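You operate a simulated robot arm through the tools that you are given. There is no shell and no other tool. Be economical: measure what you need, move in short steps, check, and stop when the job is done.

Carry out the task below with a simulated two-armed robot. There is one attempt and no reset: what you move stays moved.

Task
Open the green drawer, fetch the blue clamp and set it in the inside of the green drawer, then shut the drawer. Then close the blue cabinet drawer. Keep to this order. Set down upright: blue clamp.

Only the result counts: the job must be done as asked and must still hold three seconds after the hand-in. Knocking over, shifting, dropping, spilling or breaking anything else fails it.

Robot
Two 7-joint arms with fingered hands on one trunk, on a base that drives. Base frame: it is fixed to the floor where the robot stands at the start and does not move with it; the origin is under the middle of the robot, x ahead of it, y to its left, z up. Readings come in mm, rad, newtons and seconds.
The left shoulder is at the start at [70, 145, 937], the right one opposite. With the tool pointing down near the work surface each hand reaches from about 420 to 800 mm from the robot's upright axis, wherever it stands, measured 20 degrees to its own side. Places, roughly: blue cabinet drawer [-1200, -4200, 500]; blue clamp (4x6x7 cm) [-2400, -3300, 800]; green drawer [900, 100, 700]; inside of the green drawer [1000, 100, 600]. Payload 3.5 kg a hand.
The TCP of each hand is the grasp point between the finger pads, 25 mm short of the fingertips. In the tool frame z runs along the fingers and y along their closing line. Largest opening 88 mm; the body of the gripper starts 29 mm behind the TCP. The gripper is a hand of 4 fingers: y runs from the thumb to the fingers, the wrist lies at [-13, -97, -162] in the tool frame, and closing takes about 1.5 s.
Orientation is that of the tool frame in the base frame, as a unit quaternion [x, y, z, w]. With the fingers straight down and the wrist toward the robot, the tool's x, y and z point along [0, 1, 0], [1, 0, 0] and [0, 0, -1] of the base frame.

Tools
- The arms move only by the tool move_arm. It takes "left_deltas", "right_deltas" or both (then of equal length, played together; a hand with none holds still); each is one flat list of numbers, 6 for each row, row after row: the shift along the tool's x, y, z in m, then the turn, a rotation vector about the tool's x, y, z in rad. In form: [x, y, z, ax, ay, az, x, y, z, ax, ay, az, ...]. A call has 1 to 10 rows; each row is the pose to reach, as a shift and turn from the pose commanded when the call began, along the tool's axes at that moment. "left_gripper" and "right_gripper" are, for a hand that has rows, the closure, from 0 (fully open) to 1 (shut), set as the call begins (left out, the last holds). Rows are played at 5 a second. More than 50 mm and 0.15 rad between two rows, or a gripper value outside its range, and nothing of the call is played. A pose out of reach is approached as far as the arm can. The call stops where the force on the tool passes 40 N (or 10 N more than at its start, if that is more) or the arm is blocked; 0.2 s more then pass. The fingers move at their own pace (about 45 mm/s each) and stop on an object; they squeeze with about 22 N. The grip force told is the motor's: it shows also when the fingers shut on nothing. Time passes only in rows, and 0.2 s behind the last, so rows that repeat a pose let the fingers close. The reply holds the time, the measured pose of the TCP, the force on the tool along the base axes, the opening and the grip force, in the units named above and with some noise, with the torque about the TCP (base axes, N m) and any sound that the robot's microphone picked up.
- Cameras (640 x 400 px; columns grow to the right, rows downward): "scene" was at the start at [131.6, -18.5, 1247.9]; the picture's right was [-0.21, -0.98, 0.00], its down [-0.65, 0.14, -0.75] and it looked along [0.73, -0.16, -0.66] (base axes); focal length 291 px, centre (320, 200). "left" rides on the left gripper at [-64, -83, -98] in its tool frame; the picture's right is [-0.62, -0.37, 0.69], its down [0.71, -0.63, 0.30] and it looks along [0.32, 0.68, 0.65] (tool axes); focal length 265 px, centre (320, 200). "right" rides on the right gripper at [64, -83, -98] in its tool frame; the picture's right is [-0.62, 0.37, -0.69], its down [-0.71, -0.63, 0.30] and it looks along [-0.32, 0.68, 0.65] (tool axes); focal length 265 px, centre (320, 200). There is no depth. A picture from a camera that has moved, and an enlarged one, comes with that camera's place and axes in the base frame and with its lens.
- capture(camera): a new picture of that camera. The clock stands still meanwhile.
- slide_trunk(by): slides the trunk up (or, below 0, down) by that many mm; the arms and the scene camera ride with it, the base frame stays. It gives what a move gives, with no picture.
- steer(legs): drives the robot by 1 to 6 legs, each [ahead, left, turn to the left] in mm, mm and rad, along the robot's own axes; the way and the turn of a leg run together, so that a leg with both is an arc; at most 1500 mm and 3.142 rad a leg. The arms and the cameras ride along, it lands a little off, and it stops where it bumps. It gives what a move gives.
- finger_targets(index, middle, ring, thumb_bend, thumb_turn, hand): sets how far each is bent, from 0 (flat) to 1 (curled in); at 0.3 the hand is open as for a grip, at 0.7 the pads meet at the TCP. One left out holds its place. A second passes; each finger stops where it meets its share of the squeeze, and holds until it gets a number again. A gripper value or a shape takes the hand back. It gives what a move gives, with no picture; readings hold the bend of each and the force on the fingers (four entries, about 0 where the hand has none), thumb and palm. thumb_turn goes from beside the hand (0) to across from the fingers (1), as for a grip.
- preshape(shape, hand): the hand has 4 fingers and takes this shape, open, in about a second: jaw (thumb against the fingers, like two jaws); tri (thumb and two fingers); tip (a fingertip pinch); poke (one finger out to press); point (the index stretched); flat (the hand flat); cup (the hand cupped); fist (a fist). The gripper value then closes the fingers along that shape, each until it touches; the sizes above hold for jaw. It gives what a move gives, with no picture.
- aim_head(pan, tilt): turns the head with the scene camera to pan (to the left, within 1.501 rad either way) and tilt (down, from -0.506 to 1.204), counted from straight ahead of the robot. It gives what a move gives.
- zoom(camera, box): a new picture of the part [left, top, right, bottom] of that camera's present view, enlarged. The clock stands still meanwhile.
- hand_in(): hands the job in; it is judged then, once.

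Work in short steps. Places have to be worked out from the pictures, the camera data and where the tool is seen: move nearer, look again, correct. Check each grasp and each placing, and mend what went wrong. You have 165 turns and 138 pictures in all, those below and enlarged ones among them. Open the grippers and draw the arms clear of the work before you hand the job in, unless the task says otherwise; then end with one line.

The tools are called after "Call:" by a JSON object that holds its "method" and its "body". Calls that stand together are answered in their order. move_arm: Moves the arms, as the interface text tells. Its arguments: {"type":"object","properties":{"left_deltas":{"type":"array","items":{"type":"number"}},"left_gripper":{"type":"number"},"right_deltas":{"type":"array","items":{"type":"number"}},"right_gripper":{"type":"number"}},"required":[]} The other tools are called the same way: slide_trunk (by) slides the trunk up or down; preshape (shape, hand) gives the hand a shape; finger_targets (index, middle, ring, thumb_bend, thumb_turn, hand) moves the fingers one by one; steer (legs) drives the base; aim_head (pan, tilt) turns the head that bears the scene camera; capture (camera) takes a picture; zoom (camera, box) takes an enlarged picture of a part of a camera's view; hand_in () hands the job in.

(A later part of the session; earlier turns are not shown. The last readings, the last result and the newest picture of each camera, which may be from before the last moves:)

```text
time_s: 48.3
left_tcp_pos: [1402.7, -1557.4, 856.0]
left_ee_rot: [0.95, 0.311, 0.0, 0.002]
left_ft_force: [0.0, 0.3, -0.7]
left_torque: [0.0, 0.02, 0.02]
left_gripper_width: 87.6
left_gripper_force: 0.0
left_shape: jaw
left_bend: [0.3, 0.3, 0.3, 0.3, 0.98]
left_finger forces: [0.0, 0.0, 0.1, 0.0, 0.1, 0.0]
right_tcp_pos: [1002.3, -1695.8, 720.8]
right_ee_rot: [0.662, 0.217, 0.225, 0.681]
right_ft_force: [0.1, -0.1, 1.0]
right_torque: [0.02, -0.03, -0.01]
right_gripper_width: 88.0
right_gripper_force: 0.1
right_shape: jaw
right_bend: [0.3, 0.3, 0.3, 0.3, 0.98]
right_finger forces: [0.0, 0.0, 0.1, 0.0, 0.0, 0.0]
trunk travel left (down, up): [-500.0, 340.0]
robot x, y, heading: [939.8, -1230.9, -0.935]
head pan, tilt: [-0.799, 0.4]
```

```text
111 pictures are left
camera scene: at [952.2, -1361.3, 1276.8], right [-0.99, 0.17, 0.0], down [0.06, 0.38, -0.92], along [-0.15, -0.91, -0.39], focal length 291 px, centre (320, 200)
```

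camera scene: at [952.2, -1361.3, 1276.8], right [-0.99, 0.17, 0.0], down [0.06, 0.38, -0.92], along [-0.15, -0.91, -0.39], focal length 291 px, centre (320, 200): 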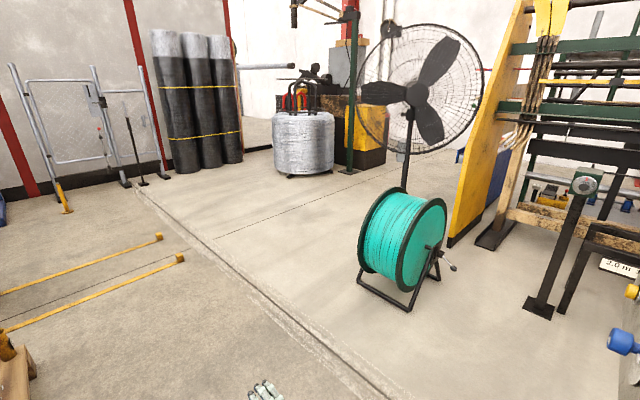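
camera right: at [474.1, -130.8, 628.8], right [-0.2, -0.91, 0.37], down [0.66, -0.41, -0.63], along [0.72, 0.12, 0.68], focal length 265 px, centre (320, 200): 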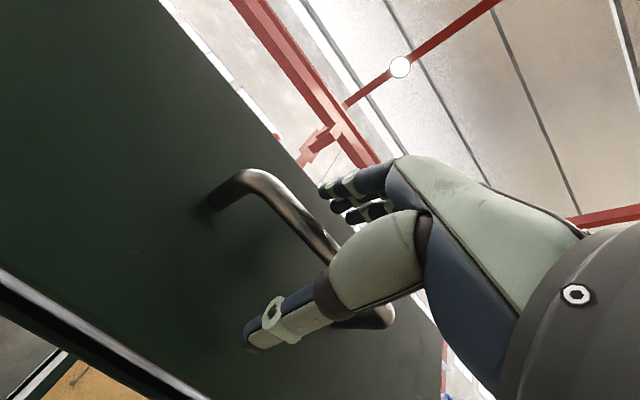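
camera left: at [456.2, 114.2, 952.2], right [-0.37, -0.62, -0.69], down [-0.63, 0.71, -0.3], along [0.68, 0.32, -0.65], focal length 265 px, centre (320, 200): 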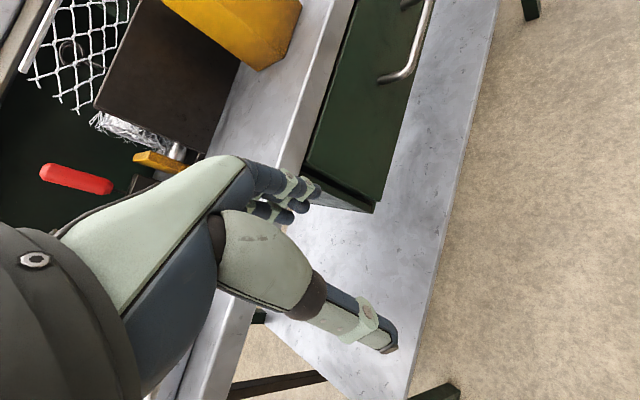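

The reel and fan stand at left end of the machine, but there is wide open floor beyond them. I go round in an arc with clearance from the box and pallet.

Call:
{"method": "steer", "body": {"legs": [[400, -50, -0.3], [0, 0, -0.42], [1383, 0, 0]]}}

Call:
{"method": "aim_head", "body": {"pan": -0.9, "tilt": 0.35}}

Call:
{"method": "capture", "body": {"camera": "scene"}}

```text
time_s: 58.6
left_tcp_pos: [1049.9, -3546.2, 854.9]
left_ee_rot: [0.998, -0.06, 0.0, 0.001]
left_ft_force: [-0.7, 1.0, 1.0]
left_torque: [-0.03, -0.02, -0.01]
left_gripper_width: 87.7
left_gripper_force: 0.2
left_shape: jaw
left_bend: [0.3, 0.3, 0.3, 0.3, 0.98]
left_finger forces: [0.0, 0.0, 0.1, 0.0, 0.0, 0.0]
right_tcp_pos: [661.5, -3372.2, 721.8]
right_ee_rot: [0.695, -0.043, -0.043, 0.716]
right_ft_force: [0.3, 0.1, -0.8]
right_torque: [0.0, 0.0, -0.03]
right_gripper_width: 87.9
right_gripper_force: 0.0
right_shape: jaw
right_bend: [0.3, 0.3, 0.3, 0.3, 0.98]
right_finger forces: [0.1, 0.0, 0.0, 0.1, 0.1, 0.0]
trunk travel left (down, up): [-500.0, 340.0]
robot x, y, heading: [936.1, -2986.2, -1.686]
head pan, tilt: [-0.799, 0.4]
```

```text
time_s: 59.3
left_tcp_pos: [1049.4, -3546.8, 855.0]
left_ee_rot: [0.998, -0.06, 0.0, 0.001]
left_ft_force: [0.1, 0.4, 0.0]
left_torque: [-0.01, 0.0, 0.03]
left_gripper_width: 87.6
left_gripper_force: 0.1
left_shape: jaw
left_bend: [0.3, 0.3, 0.3, 0.3, 0.98]
left_finger forces: [0.0, 0.0, 0.0, 0.0, 0.0, 0.1]
right_tcp_pos: [662.0, -3373.1, 722.8]
right_ee_rot: [0.696, -0.042, -0.042, 0.716]
right_ft_force: [0.5, 0.8, 0.7]
right_torque: [0.0, 0.0, -0.01]
right_gripper_width: 88.0
right_gripper_force: 0.0
right_shape: jaw
right_bend: [0.3, 0.3, 0.3, 0.3, 0.98]
right_finger forces: [0.1, 0.0, 0.1, 0.0, 0.0, 0.0]
trunk travel left (down, up): [-500.0, 340.0]
robot x, y, heading: [933.1, -2990.3, -1.695]
head pan, tilt: [-0.901, 0.351]
```

```text
110 pictures are left
camera scene: at [847.9, -3088.2, 1281.3], right [-0.52, 0.85, 0.0], down [0.29, 0.18, -0.94], along [-0.8, -0.49, -0.34], focal length 291 px, centre (320, 200)
```

scene: 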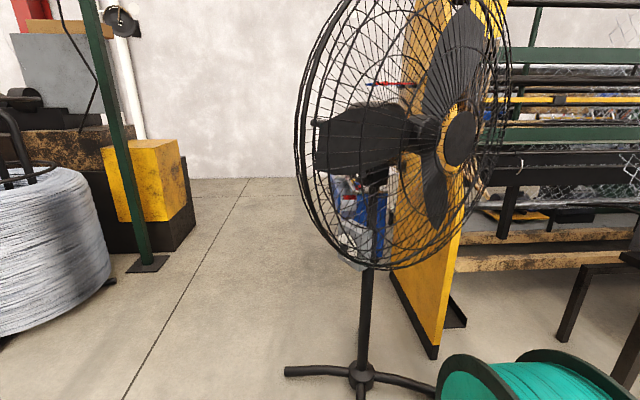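

Fan base is near N≈-2070, with open floor on its far side; blue cabinet shows behind it. I drive wide around the fan.

Call:
{"method": "steer", "body": {"legs": [[830, 0, 0.04], [0, 0, -0.87], [1250, 0, 0]]}}

Call:
{"method": "aim_head", "body": {"pan": -0.6, "tilt": 0.4}}

Call:
{"method": "capture", "body": {"camera": "scene"}}

```text
time_s: 72.0
left_tcp_pos: [-582.7, -4976.6, 855.7]
left_ee_rot: [0.883, -0.469, 0.0, 0.002]
left_ft_force: [0.1, -0.2, -0.6]
left_torque: [-0.01, 0.01, -0.03]
left_gripper_width: 87.7
left_gripper_force: 0.1
left_shape: jaw
left_bend: [0.3, 0.3, 0.3, 0.3, 0.98]
left_finger forces: [0.1, 0.0, 0.0, 0.0, 0.0, 0.1]
right_tcp_pos: [-703.4, -4571.0, 721.8]
right_ee_rot: [0.615, -0.328, -0.336, 0.633]
right_ft_force: [-0.2, 0.3, 0.5]
right_torque: [-0.01, 0.0, 0.01]
right_gripper_width: 87.9
right_gripper_force: 0.1
right_shape: jaw
right_bend: [0.3, 0.3, 0.3, 0.3, 0.98]
right_finger forces: [0.0, 0.1, 0.0, 0.1, 0.0, 0.1]
trunk travel left (down, up): [-500.0, 340.0]
robot x, y, heading: [-234.7, -4523.9, -2.549]
head pan, tilt: [-0.901, 0.351]
```

```text
time_s: 72.8
left_tcp_pos: [-581.6, -4976.2, 855.8]
left_ee_rot: [0.883, -0.469, 0.0, 0.0]
left_ft_force: [-0.5, -0.1, -0.4]
left_torque: [-0.03, 0.01, -0.02]
left_gripper_width: 87.8
left_gripper_force: 0.0
left_shape: jaw
left_bend: [0.3, 0.3, 0.3, 0.3, 0.98]
left_finger forces: [0.0, 0.1, 0.0, 0.0, 0.0, 0.0]
right_tcp_pos: [-703.4, -4569.1, 721.5]
right_ee_rot: [0.614, -0.33, -0.338, 0.633]
right_ft_force: [0.2, 0.2, 0.8]
right_torque: [-0.01, 0.03, 0.01]
right_gripper_width: 88.1
right_gripper_force: 0.0
right_shape: jaw
right_bend: [0.3, 0.3, 0.3, 0.3, 0.98]
right_finger forces: [0.1, 0.0, 0.1, 0.0, 0.0, 0.0]
trunk travel left (down, up): [-500.0, 340.0]
robot x, y, heading: [-238.3, -4528.2, -2.55]
head pan, tilt: [-0.6, 0.4]
```

```text
109 pictures are left
camera scene: at [-369.6, -4553.4, 1276.8], right [0.01, 1.0, 0.0], down [0.39, 0.0, -0.92], along [-0.92, 0.01, -0.39], focal length 291 px, centre (320, 200)
```

scene: 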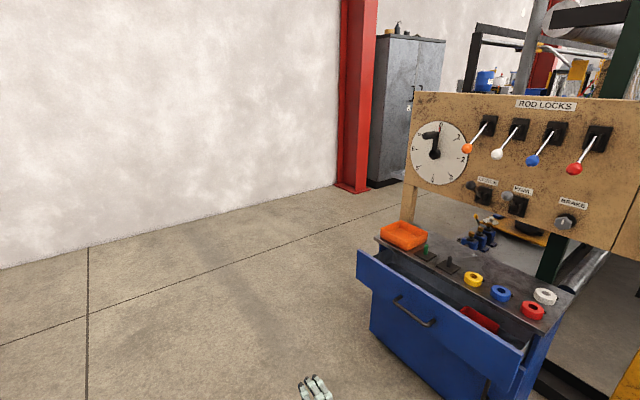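

The blue cabinet with its open drawer is right here. The clamp lies beyond, so I go round its left side, giving wide clearance, then look along the back.

Call:
{"method": "steer", "body": {"legs": [[0, 0, -0.174], [1450, 0, 0], [0, 0, -1.37]]}}

Call:
{"method": "aim_head", "body": {"pan": -0.3, "tilt": 0.4}}

Call:
{"method": "capture", "body": {"camera": "scene"}}

```text
time_s: 84.0
left_tcp_pos: [-1977.4, -4820.9, 856.0]
left_ee_rot: [-0.322, 0.947, 0.001, -0.001]
left_ft_force: [-0.9, 0.2, 0.5]
left_torque: [0.01, 0.0, -0.01]
left_gripper_width: 87.6
left_gripper_force: 0.1
left_shape: jaw
left_bend: [0.3, 0.3, 0.3, 0.3, 0.98]
left_finger forces: [0.1, 0.0, 0.0, 0.0, 0.0, 0.0]
right_tcp_pos: [-1578.4, -4675.9, 721.4]
right_ee_rot: [-0.222, 0.661, 0.679, -0.23]
right_ft_force: [0.1, 0.4, 0.3]
right_torque: [0.01, -0.03, -0.01]
right_gripper_width: 87.9
right_gripper_force: 0.0
right_shape: jaw
right_bend: [0.3, 0.3, 0.3, 0.3, 0.98]
right_finger forces: [0.1, 0.0, 0.0, 0.0, 0.1, 0.0]
trunk travel left (down, up): [-500.0, 340.0]
robot x, y, heading: [-1508.3, -5139.4, 2.222]
head pan, tilt: [-0.6, 0.4]
```

```text
time_s: 84.8
left_tcp_pos: [-1977.5, -4821.0, 855.2]
left_ee_rot: [-0.32, 0.947, 0.0, -0.001]
left_ft_force: [0.0, 0.2, 0.9]
left_torque: [0.01, 0.02, 0.0]
left_gripper_width: 87.5
left_gripper_force: 0.2
left_shape: jaw
left_bend: [0.3, 0.3, 0.3, 0.3, 0.98]
left_finger forces: [0.0, 0.0, 0.0, 0.1, 0.0, 0.1]
right_tcp_pos: [-1579.3, -4675.2, 721.8]
right_ee_rot: [-0.221, 0.661, 0.68, -0.229]
right_ft_force: [-0.3, -0.9, 0.6]
right_torque: [0.01, 0.0, 0.02]
right_gripper_width: 87.8
right_gripper_force: 0.1
right_shape: jaw
right_bend: [0.3, 0.3, 0.3, 0.3, 0.98]
right_finger forces: [0.0, 0.0, 0.0, 0.0, 0.0, 0.0]
trunk travel left (down, up): [-500.0, 340.0]
robot x, y, heading: [-1507.3, -5139.8, 2.219]
head pan, tilt: [-0.3, 0.4]
```

```text
108 pictures are left
camera scene: at [-1569.5, -5015.2, 1276.8], right [0.94, 0.34, 0.0], down [0.13, -0.37, -0.92], along [-0.32, 0.86, -0.39], focal length 291 px, centre (320, 200)
```

scene: 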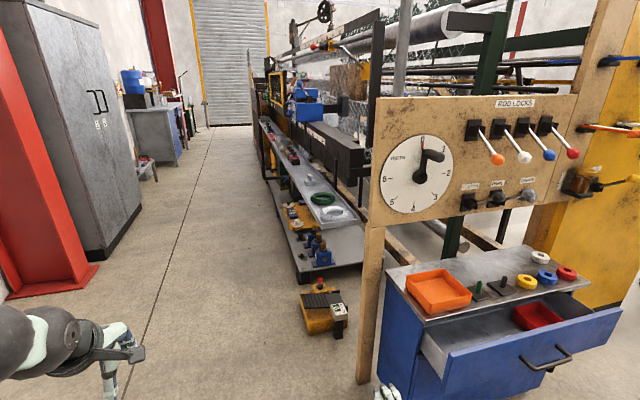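

Now the aisle behind the machine is visible, with shelves. I zoom where the clamp should be, around pixel (290,155).

Call:
{"method": "zoom", "body": {"camera": "scene", "box": [240, 70, 380, 158]}}

Call:
{"method": "zoom", "body": {"camera": "scene", "box": [250, 150, 380, 280]}}

```text
4.55 times, centred on (310, 114) of scene
camera zoom: at [-1569.5, -5015.2, 1276.8], right [0.94, 0.34, 0.0], down [0.13, -0.37, -0.92], along [-0.32, 0.86, -0.39], focal length 1322 px, centre (366, 591)
```

zoom: 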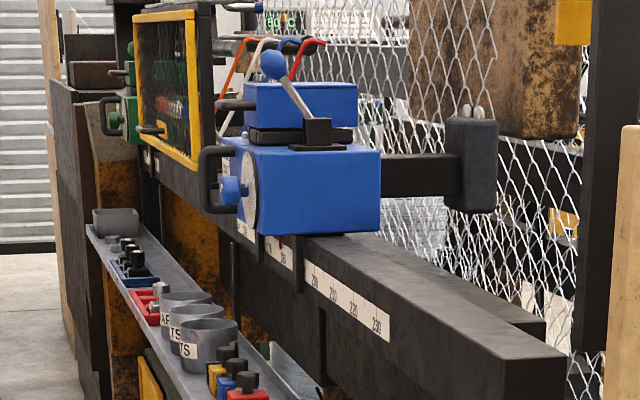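

```text
3.08 times, centred on (315, 215) of scene
camera zoom: at [-1569.5, -5015.2, 1276.8], right [0.94, 0.34, 0.0], down [0.13, -0.37, -0.92], along [-0.32, 0.86, -0.39], focal length 895 px, centre (335, 154)
```

zoom: 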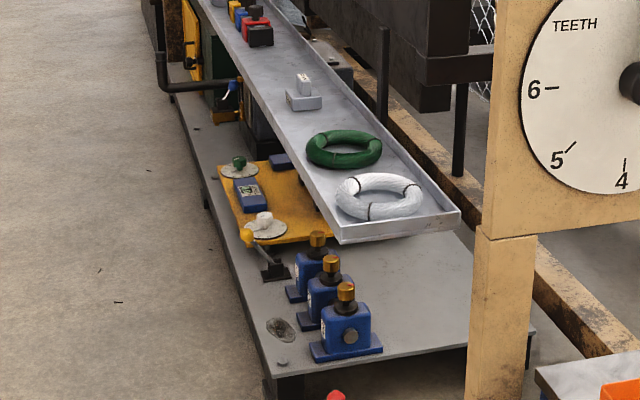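

The blue clamp is the middle one of a yellow–blue–red row on the upper tray. I first bring the right hand back to fingers-down and raised, before driving into the aisle.

Call:
{"method": "move_arm", "body": {"right_deltas": [0, 0.025, 0, 0.15, 0, 0, 0, 0.05, 0, 0.3, 0, 0, 0, 0.075, 0, 0.45, 0, 0, 0, 0.1, 0, 0.6, 0, 0, 0, 0.125, 0, 0.75, 0, 0, 0, 0.15, 0, 0.9, 0, 0, 0, 0.175, 0, 1.05, 0, 0, 0, 0.2, 0, 1.2, 0, 0, 0, 0.225, 0, 1.35, 0, 0, 0, 0.25, 0, 1.5, 0, 0]}}

Call:
{"method": "steer", "body": {"legs": [[1100, 250, 0]]}}

Call:
{"method": "aim_head", "body": {"pan": -0.5, "tilt": 0.6}}

Call:
{"method": "capture", "body": {"camera": "scene"}}

```text
time_s: 87.0
left_tcp_pos: [-1978.5, -4821.4, 855.0]
left_ee_rot: [-0.321, 0.947, 0.002, 0.001]
left_ft_force: [-1.0, 0.1, 0.4]
left_torque: [0.03, -0.01, 0.02]
left_gripper_width: 87.6
left_gripper_force: 0.0
left_shape: jaw
left_bend: [0.3, 0.3, 0.3, 0.3, 0.98]
left_finger forces: [0.0, 0.0, 0.0, 0.0, 0.1, 0.0]
right_tcp_pos: [-1620.6, -4665.9, 839.0]
right_ee_rot: [-0.295, 0.944, 0.144, -0.041]
right_ft_force: [0.0, 1.0, -0.3]
right_torque: [-0.01, -0.03, -0.02]
right_gripper_width: 88.0
right_gripper_force: 0.0
right_shape: jaw
right_bend: [0.3, 0.3, 0.3, 0.3, 0.98]
right_finger forces: [0.0, 0.0, 0.1, 0.0, 0.0, 0.0]
right hand out of reach, approached as far as the arm can: row 3, 4, 5, 6, 7, 8, 9, 10
trunk travel left (down, up): [-500.0, 340.0]
robot x, y, heading: [-1504.8, -5137.8, 2.226]
head pan, tilt: [-0.3, 0.4]
```

```text
time_s: 92.7
left_tcp_pos: [-2845.9, -4125.3, 855.3]
left_ee_rot: [-0.327, 0.945, 0.0, -0.001]
left_ft_force: [-0.5, 0.4, 0.8]
left_torque: [0.0, 0.0, 0.01]
left_gripper_width: 87.5
left_gripper_force: 0.1
left_shape: jaw
left_bend: [0.3, 0.3, 0.3, 0.3, 0.98]
left_finger forces: [0.0, 0.0, 0.0, 0.0, 0.1, 0.0]
right_tcp_pos: [-2490.3, -3965.9, 838.4]
right_ee_rot: [-0.3, 0.942, 0.144, -0.042]
right_ft_force: [0.3, -0.1, -0.4]
right_torque: [0.01, -0.01, -0.02]
right_gripper_width: 88.0
right_gripper_force: 0.0
right_shape: jaw
right_bend: [0.3, 0.3, 0.3, 0.3, 0.98]
right_finger forces: [0.1, 0.1, 0.0, 0.1, 0.0, 0.0]
trunk travel left (down, up): [-500.0, 340.0]
robot x, y, heading: [-2371.4, -4440.0, 2.243]
head pan, tilt: [-0.3, 0.4]
```

```text
time_s: 93.4
left_tcp_pos: [-2846.6, -4125.4, 856.6]
left_ee_rot: [-0.328, 0.945, 0.001, -0.001]
left_ft_force: [0.0, -0.8, -0.1]
left_torque: [-0.02, -0.01, -0.04]
left_gripper_width: 88.0
left_gripper_force: 0.0
left_shape: jaw
left_bend: [0.3, 0.3, 0.3, 0.3, 0.98]
left_finger forces: [0.0, 0.0, 0.0, 0.0, 0.0, 0.1]
right_tcp_pos: [-2491.4, -3966.7, 839.9]
right_ee_rot: [-0.3, 0.942, 0.145, -0.042]
right_ft_force: [-0.7, -0.9, 0.3]
right_torque: [0.01, 0.01, 0.0]
right_gripper_width: 87.8
right_gripper_force: 0.0
right_shape: jaw
right_bend: [0.3, 0.3, 0.3, 0.3, 0.98]
right_finger forces: [0.0, 0.0, 0.0, 0.0, 0.0, 0.0]
trunk travel left (down, up): [-500.0, 340.0]
robot x, y, heading: [-2375.8, -4438.5, 2.238]
head pan, tilt: [-0.499, 0.6]
```

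```text
105 pictures are left
camera scene: at [-2417.5, -4313.7, 1258.6], right [0.99, 0.17, 0.0], down [0.09, -0.56, -0.83], along [-0.14, 0.81, -0.56], focal length 291 px, centre (320, 200)
```

scene: 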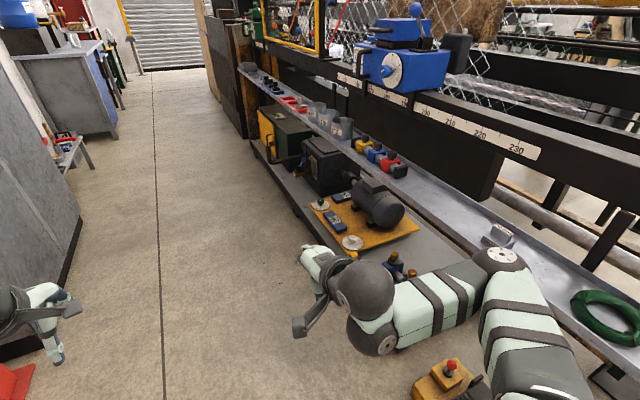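

The blue clamp is at about [-2380, -3320]. I raise the trunk for clearance, drive along the aisle until abreast of it, and turn right to face the tray.

Call:
{"method": "slide_trunk", "body": {"by": 150}}

Call:
{"method": "steer", "body": {"legs": [[0, 80, -0.05], [1100, 0, 0], [0, 0, -1.57]]}}

Call:
{"method": "aim_head", "body": {"pan": -0.3, "tilt": 0.75}}

Call:
{"method": "capture", "body": {"camera": "scene"}}

Call:
{"method": "capture", "body": {"camera": "right"}}

```text
time_s: 95.2
left_tcp_pos: [-2846.1, -4125.3, 1005.0]
left_ee_rot: [-0.328, 0.945, 0.001, 0.0]
left_ft_force: [0.2, 0.0, 0.0]
left_torque: [0.02, 0.01, -0.02]
left_gripper_width: 87.7
left_gripper_force: 0.1
left_shape: jaw
left_bend: [0.3, 0.3, 0.3, 0.3, 0.98]
left_finger forces: [0.0, 0.0, 0.0, 0.0, 0.1, 0.0]
right_tcp_pos: [-2491.4, -3965.6, 989.0]
right_ee_rot: [-0.3, 0.942, 0.144, -0.042]
right_ft_force: [0.3, 0.0, -0.4]
right_torque: [0.01, -0.01, -0.01]
right_gripper_width: 88.1
right_gripper_force: 0.0
right_shape: jaw
right_bend: [0.3, 0.3, 0.3, 0.3, 0.98]
right_finger forces: [0.0, 0.0, 0.1, 0.1, 0.0, 0.0]
trunk travel left (down, up): [-650.0, 190.0]
robot x, y, heading: [-2369.3, -4439.5, 2.238]
head pan, tilt: [-0.499, 0.6]
```

```text
time_s: 105.3
left_tcp_pos: [-2738.7, -3121.0, 1006.4]
left_ee_rot: [0.456, 0.89, 0.001, 0.0]
left_ft_force: [-0.9, 0.2, 0.1]
left_torque: [0.03, 0.0, 0.03]
left_gripper_width: 87.4
left_gripper_force: 0.1
left_shape: jaw
left_bend: [0.3, 0.3, 0.3, 0.3, 0.98]
left_finger forces: [0.0, 0.1, 0.1, 0.0, 0.0, 0.1]
right_tcp_pos: [-2593.9, -3481.8, 990.1]
right_ee_rot: [0.473, 0.868, 0.13, 0.075]
right_ft_force: [0.6, 1.3, -0.3]
right_torque: [0.03, 0.01, -0.01]
right_gripper_width: 87.7
right_gripper_force: 0.1
right_shape: jaw
right_bend: [0.3, 0.3, 0.3, 0.3, 0.98]
right_finger forces: [0.1, 0.0, 0.1, 0.0, 0.0, 0.1]
trunk travel left (down, up): [-650.0, 190.0]
robot x, y, heading: [-3072.6, -3581.4, 0.631]
head pan, tilt: [-0.499, 0.6]
```

```text
time_s: 106.0
left_tcp_pos: [-2739.0, -3119.6, 1005.4]
left_ee_rot: [0.456, 0.89, 0.001, 0.0]
left_ft_force: [0.8, 0.4, 0.9]
left_torque: [0.0, -0.01, 0.0]
left_gripper_width: 87.6
left_gripper_force: 0.0
left_shape: jaw
left_bend: [0.3, 0.3, 0.3, 0.3, 0.98]
left_finger forces: [0.1, 0.0, 0.0, 0.1, 0.0, 0.0]
right_tcp_pos: [-2593.9, -3483.0, 989.9]
right_ee_rot: [0.473, 0.868, 0.13, 0.074]
right_ft_force: [-0.1, -0.2, 0.8]
right_torque: [0.04, 0.03, 0.01]
right_gripper_width: 87.8
right_gripper_force: 0.0
right_shape: jaw
right_bend: [0.3, 0.3, 0.3, 0.3, 0.98]
right_finger forces: [0.1, 0.0, 0.0, 0.1, 0.0, 0.0]
trunk travel left (down, up): [-650.0, 190.0]
robot x, y, heading: [-3072.1, -3580.9, 0.621]
head pan, tilt: [-0.3, 0.75]
```

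```text
104 pictures are left
camera scene: at [-2954.0, -3527.5, 1395.7], right [0.32, -0.95, 0.0], down [-0.65, -0.22, -0.73], along [0.69, 0.23, -0.68], focal length 291 px, centre (320, 200)
```

scene: 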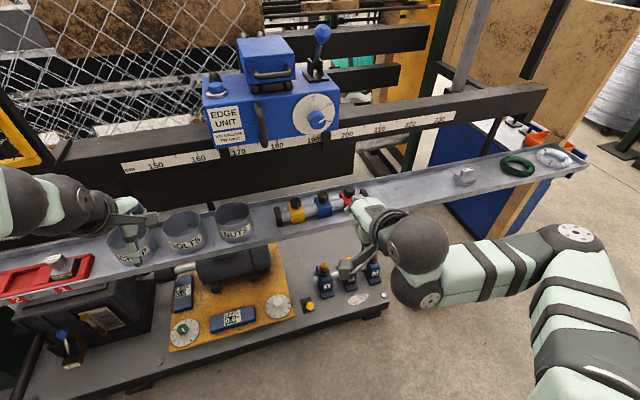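

```text
103 pictures are left
camera right: at [-2720.3, -3485.4, 1058.6], right [0.46, -0.44, 0.77], down [-0.04, -0.88, -0.47], along [0.89, 0.18, -0.42], focal length 265 px, centre (320, 200)
```

right: 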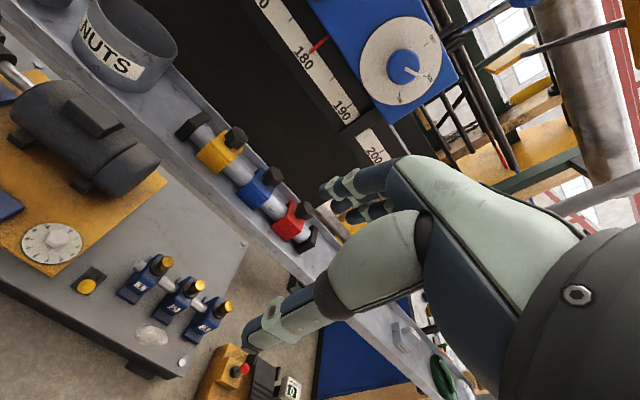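

Hands are above the tray. I zoom on the clamp row.

Call:
{"method": "zoom", "body": {"camera": "right", "box": [150, 90, 350, 270]}}

Call:
{"method": "zoom", "body": {"camera": "scene", "box": [260, 170, 380, 245]}}

```text
2.22 times, centred on (250, 180) of right
camera zoom: at [-2720.3, -3485.4, 1058.6], right [0.46, -0.44, 0.77], down [-0.04, -0.88, -0.47], along [0.89, 0.18, -0.42], focal length 590 px, centre (476, 244)
```

zoom: 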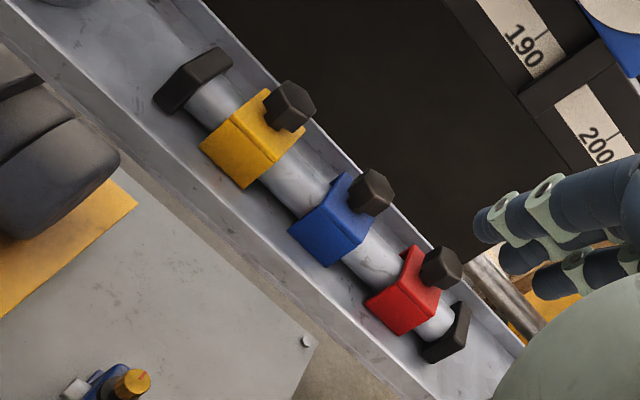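

```text
5.33 times, centred on (320, 208) of scene
camera zoom: at [-2954.0, -3527.5, 1395.7], right [0.32, -0.95, 0.0], down [-0.65, -0.22, -0.73], along [0.69, 0.23, -0.68], focal length 1551 px, centre (320, 160)
```

zoom: 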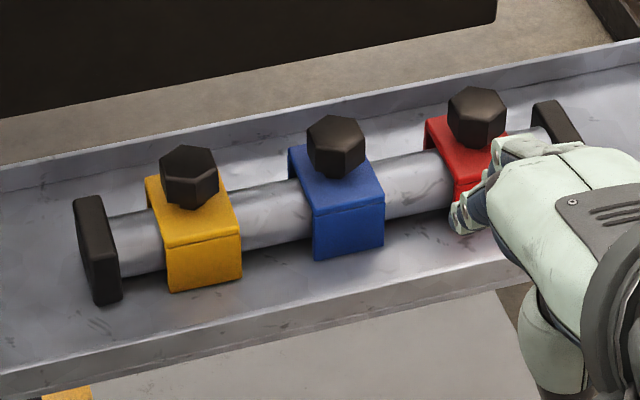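

The blue clamp is a saddle over a pipe: knob centre near [-2376, -3342, 837], row parallel to the bench, block 60 mm across the pipe. I drive 80 mm nearer and issue a null move to see where the right hand's commanded pose is.

Call:
{"method": "steer", "body": {"legs": [[80, 0, 0]]}}

Call:
{"method": "move_arm", "body": {"right_deltas": [0, 0, 0, 0, 0, 0, 0, 0, 0, 0, 0, 0, 0, 0, 0, 0, 0, 0], "right_gripper": 0}}

```text
time_s: 107.1
left_tcp_pos: [-2675.6, -3075.3, 1005.7]
left_ee_rot: [0.457, 0.889, 0.001, 0.001]
left_ft_force: [0.5, 0.2, 1.3]
left_torque: [-0.02, 0.0, 0.0]
left_gripper_width: 87.8
left_gripper_force: 0.0
left_shape: jaw
left_bend: [0.3, 0.3, 0.3, 0.3, 0.98]
left_finger forces: [0.0, 0.0, 0.0, 0.0, 0.0, 0.1]
right_tcp_pos: [-2531.5, -3437.6, 989.2]
right_ee_rot: [0.474, 0.867, 0.13, 0.076]
right_ft_force: [-0.4, 0.1, 0.4]
right_torque: [0.02, 0.01, -0.02]
right_gripper_width: 88.0
right_gripper_force: 0.1
right_shape: jaw
right_bend: [0.3, 0.3, 0.3, 0.3, 0.98]
right_finger forces: [0.1, 0.1, 0.0, 0.0, 0.0, 0.1]
trunk travel left (down, up): [-650.0, 190.0]
robot x, y, heading: [-3014.4, -3538.9, 0.62]
head pan, tilt: [-0.3, 0.75]
```

```text
time_s: 107.9
left_tcp_pos: [-2675.0, -3076.1, 1004.8]
left_ee_rot: [0.457, 0.89, 0.001, 0.0]
left_ft_force: [0.3, 0.5, -0.1]
left_torque: [0.01, -0.04, 0.02]
left_gripper_width: 87.4
left_gripper_force: 0.0
left_shape: jaw
left_bend: [0.3, 0.3, 0.3, 0.3, 0.98]
left_finger forces: [0.0, 0.1, 0.0, 0.1, 0.1, 0.0]
right_tcp_pos: [-2530.1, -3438.2, 989.1]
right_ee_rot: [0.474, 0.868, 0.13, 0.075]
right_ft_force: [-0.9, 0.0, 0.0]
right_torque: [0.0, 0.02, 0.0]
right_gripper_width: 87.9
right_gripper_force: 0.0
right_shape: jaw
right_bend: [0.3, 0.3, 0.3, 0.3, 0.98]
right_finger forces: [0.1, 0.1, 0.0, 0.1, 0.0, 0.1]
trunk travel left (down, up): [-650.0, 190.0]
robot x, y, heading: [-3010.2, -3540.7, 0.624]
head pan, tilt: [-0.3, 0.75]
```

Commanded equals measured. I straighten the right hand to vertical while moving it above the clamp, staying high.

Call:
{"method": "move_arm", "body": {"right_deltas": [-0.002, 0.034, 0.015, 0.06, 0.003, -0.009, -0.004, 0.067, 0.03, 0.12, 0.005, -0.018, -0.007, 0.1, 0.043, 0.18, 0.008, -0.027, -0.009, 0.133, 0.058, 0.24, 0.01, -0.036, -0.0116, 0.166, 0.072, 0.3, 0.013, -0.046], "right_gripper": 0}}

Call:
{"method": "capture", "body": {"camera": "right"}}

Call:
{"method": "zoom", "body": {"camera": "scene", "box": [230, 130, 430, 255]}}

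```text
time_s: 109.1
left_tcp_pos: [-2676.1, -3075.5, 1005.9]
left_ee_rot: [0.458, 0.889, 0.001, 0.001]
left_ft_force: [0.8, 0.1, 0.5]
left_torque: [-0.01, -0.02, 0.0]
left_gripper_width: 87.8
left_gripper_force: 0.1
left_shape: jaw
left_bend: [0.3, 0.3, 0.3, 0.3, 0.98]
left_finger forces: [0.1, 0.1, 0.0, 0.0, 0.1, 0.0]
right_tcp_pos: [-2564.9, -3380.8, 884.9]
right_ee_rot: [0.467, 0.884, 0.027, 0.014]
right_ft_force: [0.0, -0.5, 0.3]
right_torque: [0.0, -0.01, 0.0]
right_gripper_width: 88.0
right_gripper_force: 0.1
right_shape: jaw
right_bend: [0.3, 0.3, 0.3, 0.3, 0.98]
right_finger forces: [0.1, 0.0, 0.0, 0.0, 0.0, 0.1]
right hand out of reach, approached as far as the arm can: row 1, 2, 3, 4, 5
trunk travel left (down, up): [-650.0, 190.0]
robot x, y, heading: [-3008.3, -3536.0, 0.623]
head pan, tilt: [-0.3, 0.75]
```

```text
100 pictures are left
camera right: at [-2674.5, -3376.2, 978.5], right [0.62, -0.33, 0.71], down [-0.1, -0.93, -0.34], along [0.78, 0.14, -0.61], focal length 265 px, centre (320, 200)
```

right: 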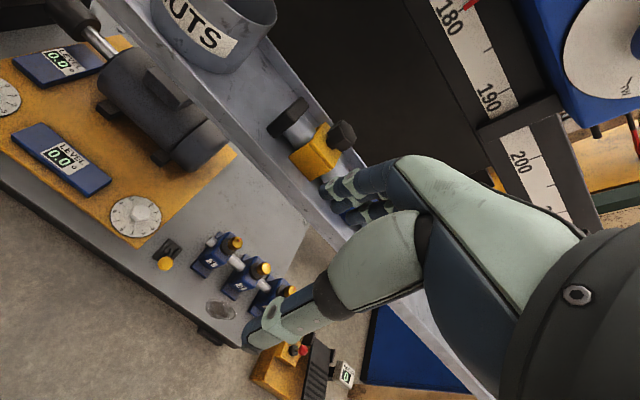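

```text
3.20 times, centred on (330, 192) of scene
camera zoom: at [-2891.4, -3482.6, 1395.7], right [0.32, -0.95, 0.0], down [-0.65, -0.22, -0.73], along [0.69, 0.23, -0.68], focal length 931 px, centre (288, 224)
```

zoom: 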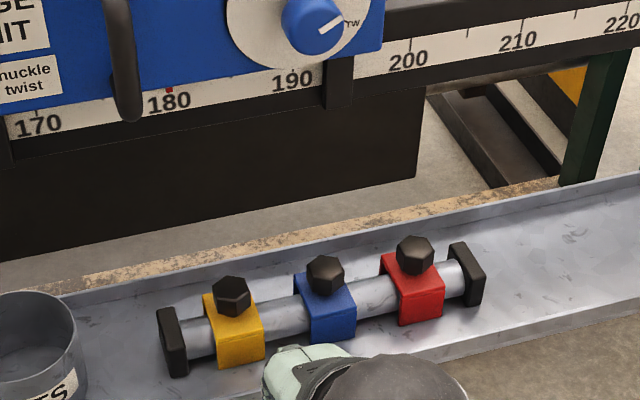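

The arm stopped short (885 mm high, behind the row) – perhaps a joint limit in this configuration. Nothing was touched; I raise the hand and finish straightening it.

Call:
{"method": "move_arm", "body": {"right_deltas": [0, 0, -0.03, 0.02, 0, -0.007, 0, 0, -0.06, 0.04, 0, -0.014, 0, 0, -0.09, 0.06, 0, -0.02, 0, 0, -0.09, 0.06, 0, -0.02]}}

Call:
{"method": "capture", "body": {"camera": "scene"}}

```text
time_s: 110.1
left_tcp_pos: [-2675.3, -3076.0, 1004.8]
left_ee_rot: [0.457, 0.89, 0.001, 0.001]
left_ft_force: [0.7, -0.3, -0.1]
left_torque: [0.03, 0.04, 0.03]
left_gripper_width: 87.7
left_gripper_force: 0.0
left_shape: jaw
left_bend: [0.3, 0.3, 0.3, 0.3, 0.98]
left_finger forces: [0.1, 0.1, 0.0, 0.1, 0.0, 0.0]
right_tcp_pos: [-2561.2, -3363.1, 931.0]
right_ee_rot: [0.443, 0.895, 0.048, 0.006]
right_ft_force: [0.3, -0.1, 0.2]
right_torque: [-0.01, -0.02, 0.0]
right_gripper_width: 88.2
right_gripper_force: 0.1
right_shape: jaw
right_bend: [0.3, 0.3, 0.3, 0.3, 0.97]
right_finger forces: [0.0, 0.0, 0.1, 0.0, 0.1, 0.1]
right hand out of reach, approached as far as the arm can: row 1, 2, 3, 4
trunk travel left (down, up): [-650.0, 190.0]
robot x, y, heading: [-3009.7, -3535.8, 0.617]
head pan, tilt: [-0.3, 0.75]
```

```text
98 pictures are left
camera scene: at [-2890.5, -3483.6, 1395.6], right [0.32, -0.95, 0.0], down [-0.65, -0.21, -0.73], along [0.69, 0.23, -0.68], focal length 291 px, centre (320, 200)
```

scene: 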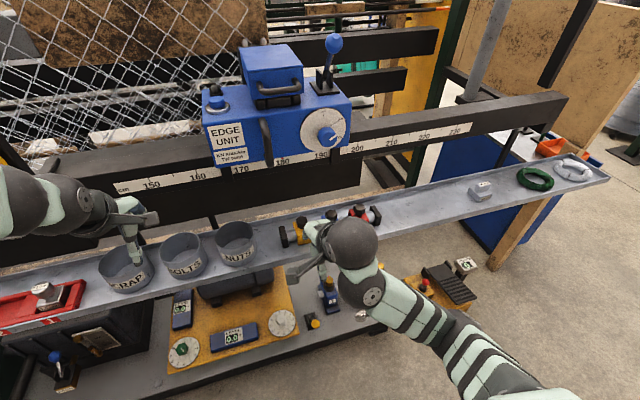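

The right arm is stuck in an awkward configuration, while the left arm is in its good pose. I'll use the left hand: slide the robot 410 mm to its right so the clamp lies in the left hand's zone.

Call:
{"method": "steer", "body": {"legs": [[0, -410, 0]]}}

Call:
{"method": "aim_head", "body": {"pan": 0.3, "tilt": 0.75}}

Call:
{"method": "capture", "body": {"camera": "scene"}}

Call:
{"method": "capture", "body": {"camera": "left"}}

```text
time_s: 112.7
left_tcp_pos: [-2428.0, -3421.6, 1005.9]
left_ee_rot: [0.456, 0.89, 0.0, 0.0]
left_ft_force: [0.4, 0.7, 0.7]
left_torque: [-0.03, 0.01, 0.02]
left_gripper_width: 87.9
left_gripper_force: 0.1
left_shape: jaw
left_bend: [0.3, 0.3, 0.3, 0.3, 0.98]
left_finger forces: [0.0, 0.0, 0.0, 0.0, 0.1, 0.0]
right_tcp_pos: [-2313.9, -3708.4, 930.5]
right_ee_rot: [0.442, 0.896, 0.049, 0.006]
right_ft_force: [1.0, 0.3, -0.3]
right_torque: [0.02, 0.0, -0.05]
right_gripper_width: 87.6
right_gripper_force: 0.0
right_shape: jaw
right_bend: [0.3, 0.3, 0.3, 0.3, 0.97]
right_finger forces: [0.0, 0.0, 0.1, 0.0, 0.1, 0.0]
trunk travel left (down, up): [-650.0, 190.0]
robot x, y, heading: [-2760.3, -3887.5, 0.626]
head pan, tilt: [-0.3, 0.75]
```

```text
time_s: 113.7
left_tcp_pos: [-2427.9, -3421.8, 1004.9]
left_ee_rot: [0.456, 0.89, 0.0, 0.001]
left_ft_force: [-0.2, -0.8, 0.7]
left_torque: [-0.01, -0.02, -0.03]
left_gripper_width: 87.9
left_gripper_force: 0.0
left_shape: jaw
left_bend: [0.3, 0.3, 0.3, 0.3, 0.98]
left_finger forces: [0.0, 0.1, 0.1, 0.1, 0.0, 0.0]
right_tcp_pos: [-2313.4, -3708.7, 930.8]
right_ee_rot: [0.442, 0.896, 0.049, 0.007]
right_ft_force: [-0.5, 0.2, 0.8]
right_torque: [0.0, 0.05, 0.0]
right_gripper_width: 87.8
right_gripper_force: 0.0
right_shape: jaw
right_bend: [0.3, 0.3, 0.3, 0.3, 0.97]
right_finger forces: [0.0, 0.0, 0.0, 0.1, 0.0, 0.1]
trunk travel left (down, up): [-650.0, 190.0]
robot x, y, heading: [-2763.7, -3880.8, 0.624]
head pan, tilt: [0.3, 0.75]
```

```text
97 pictures are left
camera scene: at [-2671.0, -3789.8, 1395.7], right [0.8, -0.6, 0.0], down [-0.41, -0.54, -0.73], along [0.44, 0.58, -0.68], focal length 291 px, centre (320, 200)
```

scene: 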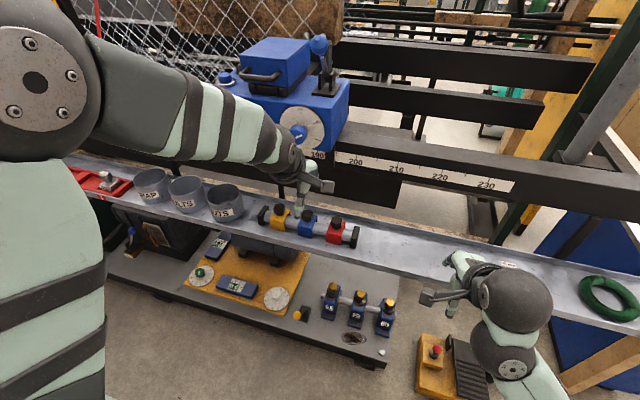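

```text
96 pictures are left
camera left: at [-2458.5, -3524.5, 1102.9], right [0.06, -0.72, -0.69], down [-0.93, 0.21, -0.31], along [0.37, 0.66, -0.65], focal length 265 px, centre (320, 200)
```

left: 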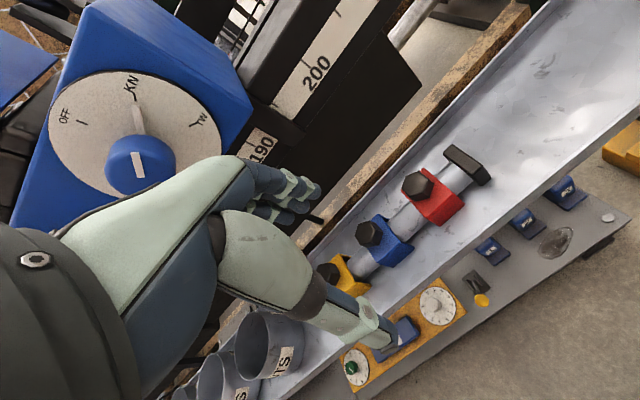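

The "Edge unit" overhangs the clamp location, so I check its clearance before going in under it.

Call:
{"method": "zoom", "body": {"camera": "scene", "box": [220, 60, 400, 260]}}

Call:
{"method": "zoom", "body": {"camera": "left", "box": [180, 60, 500, 300]}}

```text
2.00 times, centred on (310, 160) of scene
camera zoom: at [-2671.0, -3789.8, 1395.7], right [0.8, -0.6, 0.0], down [-0.41, -0.54, -0.73], along [0.44, 0.58, -0.68], focal length 582 px, centre (340, 280)
```

zoom: 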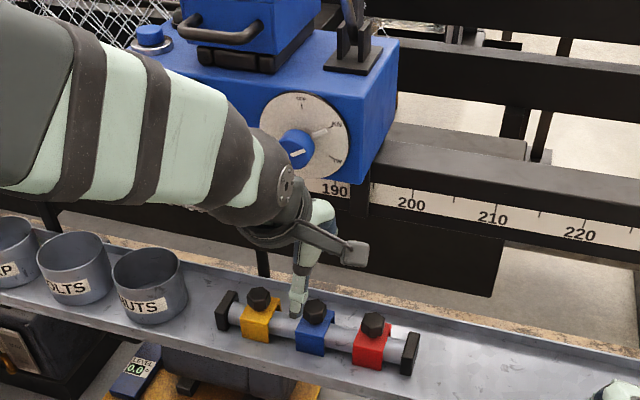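

```text
1.67 times, centred on (340, 180) of left
camera zoom: at [-2458.5, -3524.5, 1102.9], right [0.06, -0.72, -0.69], down [-0.93, 0.21, -0.31], along [0.37, 0.66, -0.65], focal length 442 px, centre (287, 233)
```

zoom: 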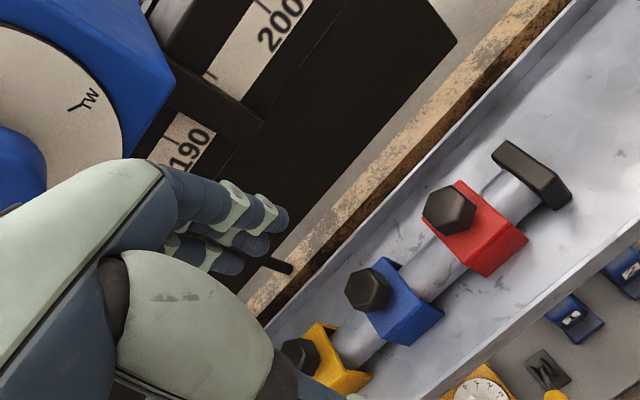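

The unit's underside is at about z=1020 with front at ~40 mm behind the clamp's centre, so the hand fits below it. I lower the left hand to z≈890 first, in front of the row, and align sideways.

Call:
{"method": "move_arm", "body": {"left_deltas": [0.012, 0, 0.04, 0, 0, 0, 0.024, 0, 0.08, 0, 0, 0, 0.034, 0, 0.115, 0, 0, 0], "left_gripper": 0}}

Call:
{"method": "capture", "body": {"camera": "left"}}

Call:
{"method": "zoom", "body": {"camera": "scene", "box": [220, 60, 400, 260]}}

```text
time_s: 114.5
left_tcp_pos: [-2445.9, -3391.1, 890.8]
left_ee_rot: [0.456, 0.89, 0.0, 0.0]
left_ft_force: [-0.2, 1.5, -0.6]
left_torque: [0.05, 0.0, -0.06]
left_gripper_width: 88.0
left_gripper_force: 0.0
left_shape: jaw
left_bend: [0.3, 0.3, 0.3, 0.3, 0.98]
left_finger forces: [0.1, 0.0, 0.1, 0.1, 0.0, 0.0]
right_tcp_pos: [-2313.5, -3707.6, 930.7]
right_ee_rot: [0.442, 0.896, 0.047, 0.007]
right_ft_force: [0.5, 1.4, 0.4]
right_torque: [-0.01, -0.01, 0.04]
right_gripper_width: 87.8
right_gripper_force: 0.1
right_shape: jaw
right_bend: [0.3, 0.3, 0.3, 0.3, 0.97]
right_finger forces: [0.0, 0.0, 0.0, 0.0, 0.1, 0.1]
trunk travel left (down, up): [-650.0, 190.0]
robot x, y, heading: [-2760.0, -3885.8, 0.624]
head pan, tilt: [0.3, 0.75]
```

```text
93 pictures are left
camera left: at [-2477.3, -3493.0, 988.2], right [0.06, -0.72, -0.69], down [-0.93, 0.21, -0.31], along [0.37, 0.66, -0.65], focal length 265 px, centre (320, 200)
```

left: 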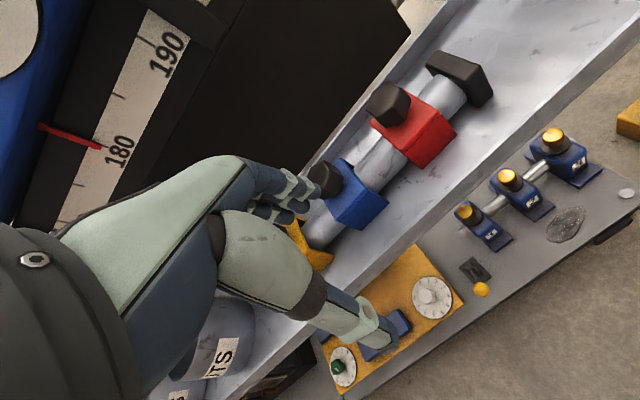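

```text
2.00 times, centred on (310, 160) of scene
camera zoom: at [-2670.4, -3788.4, 1395.6], right [0.8, -0.6, 0.0], down [-0.41, -0.54, -0.73], along [0.44, 0.58, -0.68], focal length 582 px, centre (340, 280)
```

zoom: 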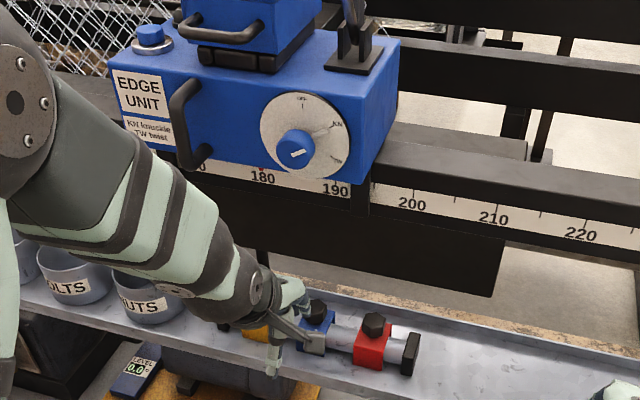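

The clamp estimate holds ([-2372,-3341]). I move forward 85 mm under the unit, above the knob.

Call:
{"method": "move_arm", "body": {"left_deltas": [0, 0.03, 0, 0, 0, 0, 0, 0.06, 0, 0, 0, 0, 0, 0.086, 0, 0, 0, 0]}}

Call:
{"method": "capture", "body": {"camera": "left"}}

Call:
{"method": "zoom", "body": {"camera": "scene", "box": [220, 60, 400, 260]}}

```text
time_s: 115.3
left_tcp_pos: [-2377.3, -3344.9, 890.4]
left_ee_rot: [0.455, 0.89, 0.001, 0.0]
left_ft_force: [0.0, -0.7, 0.1]
left_torque: [-0.02, 0.0, -0.01]
left_gripper_width: 87.5
left_gripper_force: 0.2
left_shape: jaw
left_bend: [0.3, 0.3, 0.3, 0.3, 0.98]
left_finger forces: [0.1, 0.0, 0.0, 0.0, 0.1, 0.0]
right_tcp_pos: [-2313.0, -3709.7, 930.8]
right_ee_rot: [0.442, 0.896, 0.048, 0.006]
right_ft_force: [0.3, 0.5, -1.0]
right_torque: [0.01, 0.0, 0.01]
right_gripper_width: 88.0
right_gripper_force: 0.0
right_shape: jaw
right_bend: [0.3, 0.3, 0.3, 0.3, 0.97]
right_finger forces: [0.0, 0.1, 0.0, 0.0, 0.0, 0.1]
trunk travel left (down, up): [-650.0, 190.0]
robot x, y, heading: [-2761.0, -3883.2, 0.624]
head pan, tilt: [0.3, 0.75]
```

```text
91 pictures are left
camera left: at [-2408.8, -3445.0, 986.9], right [0.06, -0.72, -0.69], down [-0.93, 0.21, -0.31], along [0.37, 0.66, -0.65], focal length 265 px, centre (320, 200)
```

left: 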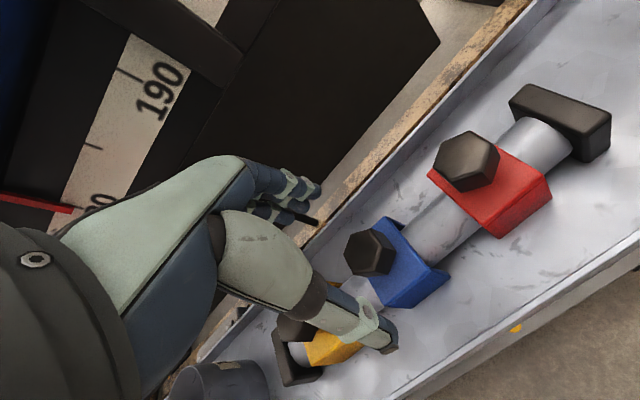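

```text
2.00 times, centred on (310, 160) of scene
camera zoom: at [-2670.5, -3789.3, 1395.6], right [0.8, -0.6, 0.0], down [-0.41, -0.54, -0.73], along [0.44, 0.58, -0.68], focal length 582 px, centre (340, 280)
```

zoom: 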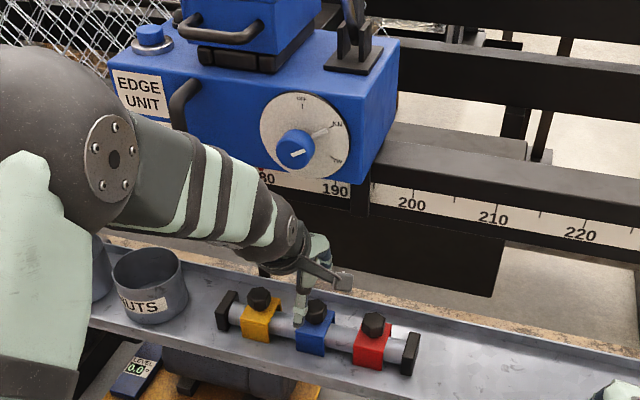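

TCP is centred over the clamp. I narrow the opening slightly to clear the tray lip, and descend 75 mm.

Call:
{"method": "move_arm", "body": {"left_deltas": [0, 0, 0, 0, 0, 0, 0, 0, 0.02, 0, 0, 0, 0, 0, 0.04, 0, 0, 0, 0, 0, 0.055, 0, 0, 0, 0, 0, 0.068, 0, 0, 0, 0, 0, 0.076, 0, 0, 0], "left_gripper": 0.1}}

Call:
{"method": "capture", "body": {"camera": "left"}}

Call:
{"method": "zoom", "body": {"camera": "scene", "box": [250, 160, 370, 260]}}

```text
time_s: 116.7
left_tcp_pos: [-2376.7, -3344.5, 814.4]
left_ee_rot: [0.456, 0.89, 0.001, 0.001]
left_ft_force: [-0.6, -0.1, 0.3]
left_torque: [0.02, 0.0, -0.01]
left_gripper_width: 79.4
left_gripper_force: 0.0
left_shape: jaw
left_bend: [0.3, 0.32, 0.3, 0.33, 0.98]
left_finger forces: [0.0, 0.0, 0.0, 0.1, 0.1, 0.0]
right_tcp_pos: [-2313.7, -3707.9, 930.3]
right_ee_rot: [0.441, 0.896, 0.048, 0.006]
right_ft_force: [-0.1, -0.7, -0.5]
right_torque: [0.01, 0.03, -0.01]
right_gripper_width: 87.7
right_gripper_force: 0.0
right_shape: jaw
right_bend: [0.3, 0.3, 0.3, 0.3, 0.97]
right_finger forces: [0.0, 0.0, 0.0, 0.0, 0.0, 0.0]
trunk travel left (down, up): [-650.0, 190.0]
robot x, y, heading: [-2762.0, -3882.1, 0.626]
head pan, tilt: [0.3, 0.75]
```

```text
89 pictures are left
camera left: at [-2408.4, -3446.1, 911.6], right [0.07, -0.72, -0.69], down [-0.93, 0.21, -0.31], along [0.37, 0.66, -0.65], focal length 265 px, centre (320, 200)
```

left: 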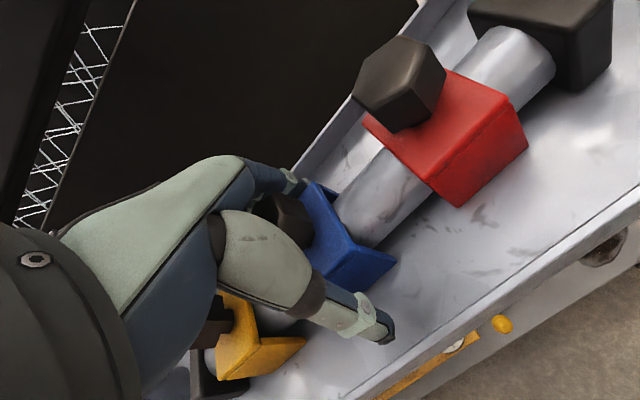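

```text
4.00 times, centred on (310, 210) of scene
camera zoom: at [-2670.9, -3789.6, 1395.7], right [0.8, -0.6, 0.0], down [-0.41, -0.54, -0.73], along [0.44, 0.58, -0.68], focal length 1163 px, centre (360, 160)
```

zoom: 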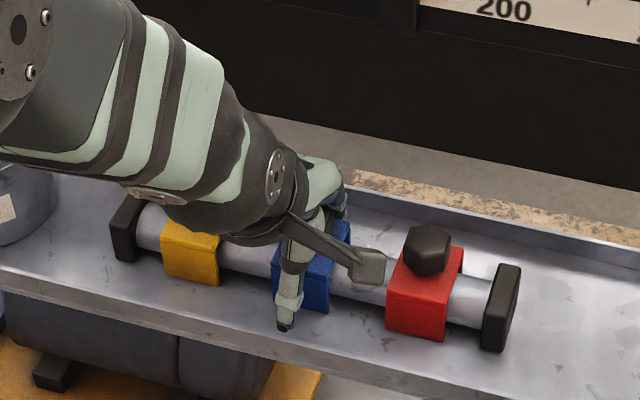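

The hand straddles the block but sits about 6 mm too far left; I shift it right by 6 mm and close.

Call:
{"method": "move_arm", "body": {"left_deltas": [-0.006, 0, 0, 0, 0, 0, -0.006, 0, 0, 0, 0, 0]}}

Call:
{"method": "move_arm", "body": {"left_deltas": [0, 0, 0, 0, 0, 0, 0, 0, 0, 0, 0, 0, 0, 0, 0, 0, 0, 0, 0, 0, 0, 0, 0, 0, 0, 0, 0, 0, 0, 0, 0, 0, 0, 0, 0, 0, 0, 0, 0, 0, 0, 0, 0, 0, 0, 0, 0, 0], "left_gripper": 1}}

Call:
{"method": "capture", "body": {"camera": "left"}}

```text
time_s: 117.3
left_tcp_pos: [-2374.1, -3349.0, 813.7]
left_ee_rot: [0.455, 0.89, 0.001, 0.0]
left_ft_force: [-0.3, 0.5, -0.5]
left_torque: [0.02, 0.0, -0.02]
left_gripper_width: 79.4
left_gripper_force: 0.0
left_shape: jaw
left_bend: [0.3, 0.32, 0.3, 0.33, 0.98]
left_finger forces: [0.0, 0.0, 0.0, 0.1, 0.0, 0.0]
right_tcp_pos: [-2313.2, -3708.5, 930.7]
right_ee_rot: [0.442, 0.896, 0.048, 0.007]
right_ft_force: [0.0, -0.7, -0.3]
right_torque: [-0.02, -0.01, -0.02]
right_gripper_width: 88.2
right_gripper_force: 0.0
right_shape: jaw
right_bend: [0.3, 0.3, 0.3, 0.3, 0.97]
right_finger forces: [0.1, 0.0, 0.1, 0.1, 0.0, 0.0]
trunk travel left (down, up): [-650.0, 190.0]
robot x, y, heading: [-2762.9, -3879.3, 0.621]
head pan, tilt: [0.3, 0.75]
```

```text
time_s: 119.1
left_tcp_pos: [-2373.5, -3348.6, 813.8]
left_ee_rot: [0.456, 0.89, 0.001, 0.0]
left_ft_force: [0.6, 1.1, 0.0]
left_torque: [0.02, 0.0, 0.01]
left_gripper_width: 46.2
left_gripper_force: 22.3
left_shape: jaw
left_bend: [0.74, 0.44, 0.4, 0.68, 1.0]
left_finger forces: [11.5, 6.4, 2.6, 0.0, 19.8, 0.0]
right_tcp_pos: [-2314.1, -3708.9, 929.5]
right_ee_rot: [0.441, 0.896, 0.048, 0.006]
right_ft_force: [-0.4, -0.5, 0.0]
right_torque: [-0.03, 0.03, -0.03]
right_gripper_width: 87.9
right_gripper_force: 0.0
right_shape: jaw
right_bend: [0.3, 0.3, 0.3, 0.3, 0.97]
right_finger forces: [0.0, 0.0, 0.0, 0.0, 0.0, 0.0]
trunk travel left (down, up): [-650.0, 190.0]
robot x, y, heading: [-2766.4, -3885.0, 0.626]
head pan, tilt: [0.3, 0.75]
```

```text
87 pictures are left
camera left: at [-2405.2, -3450.4, 911.6], right [0.06, -0.72, -0.69], down [-0.93, 0.21, -0.31], along [0.37, 0.66, -0.65], focal length 265 px, centre (320, 200)
```

left: 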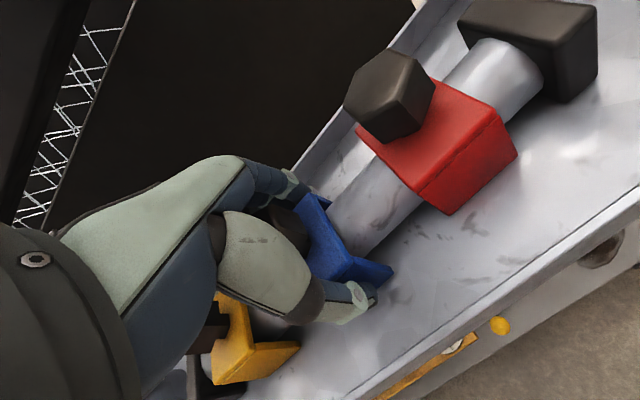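

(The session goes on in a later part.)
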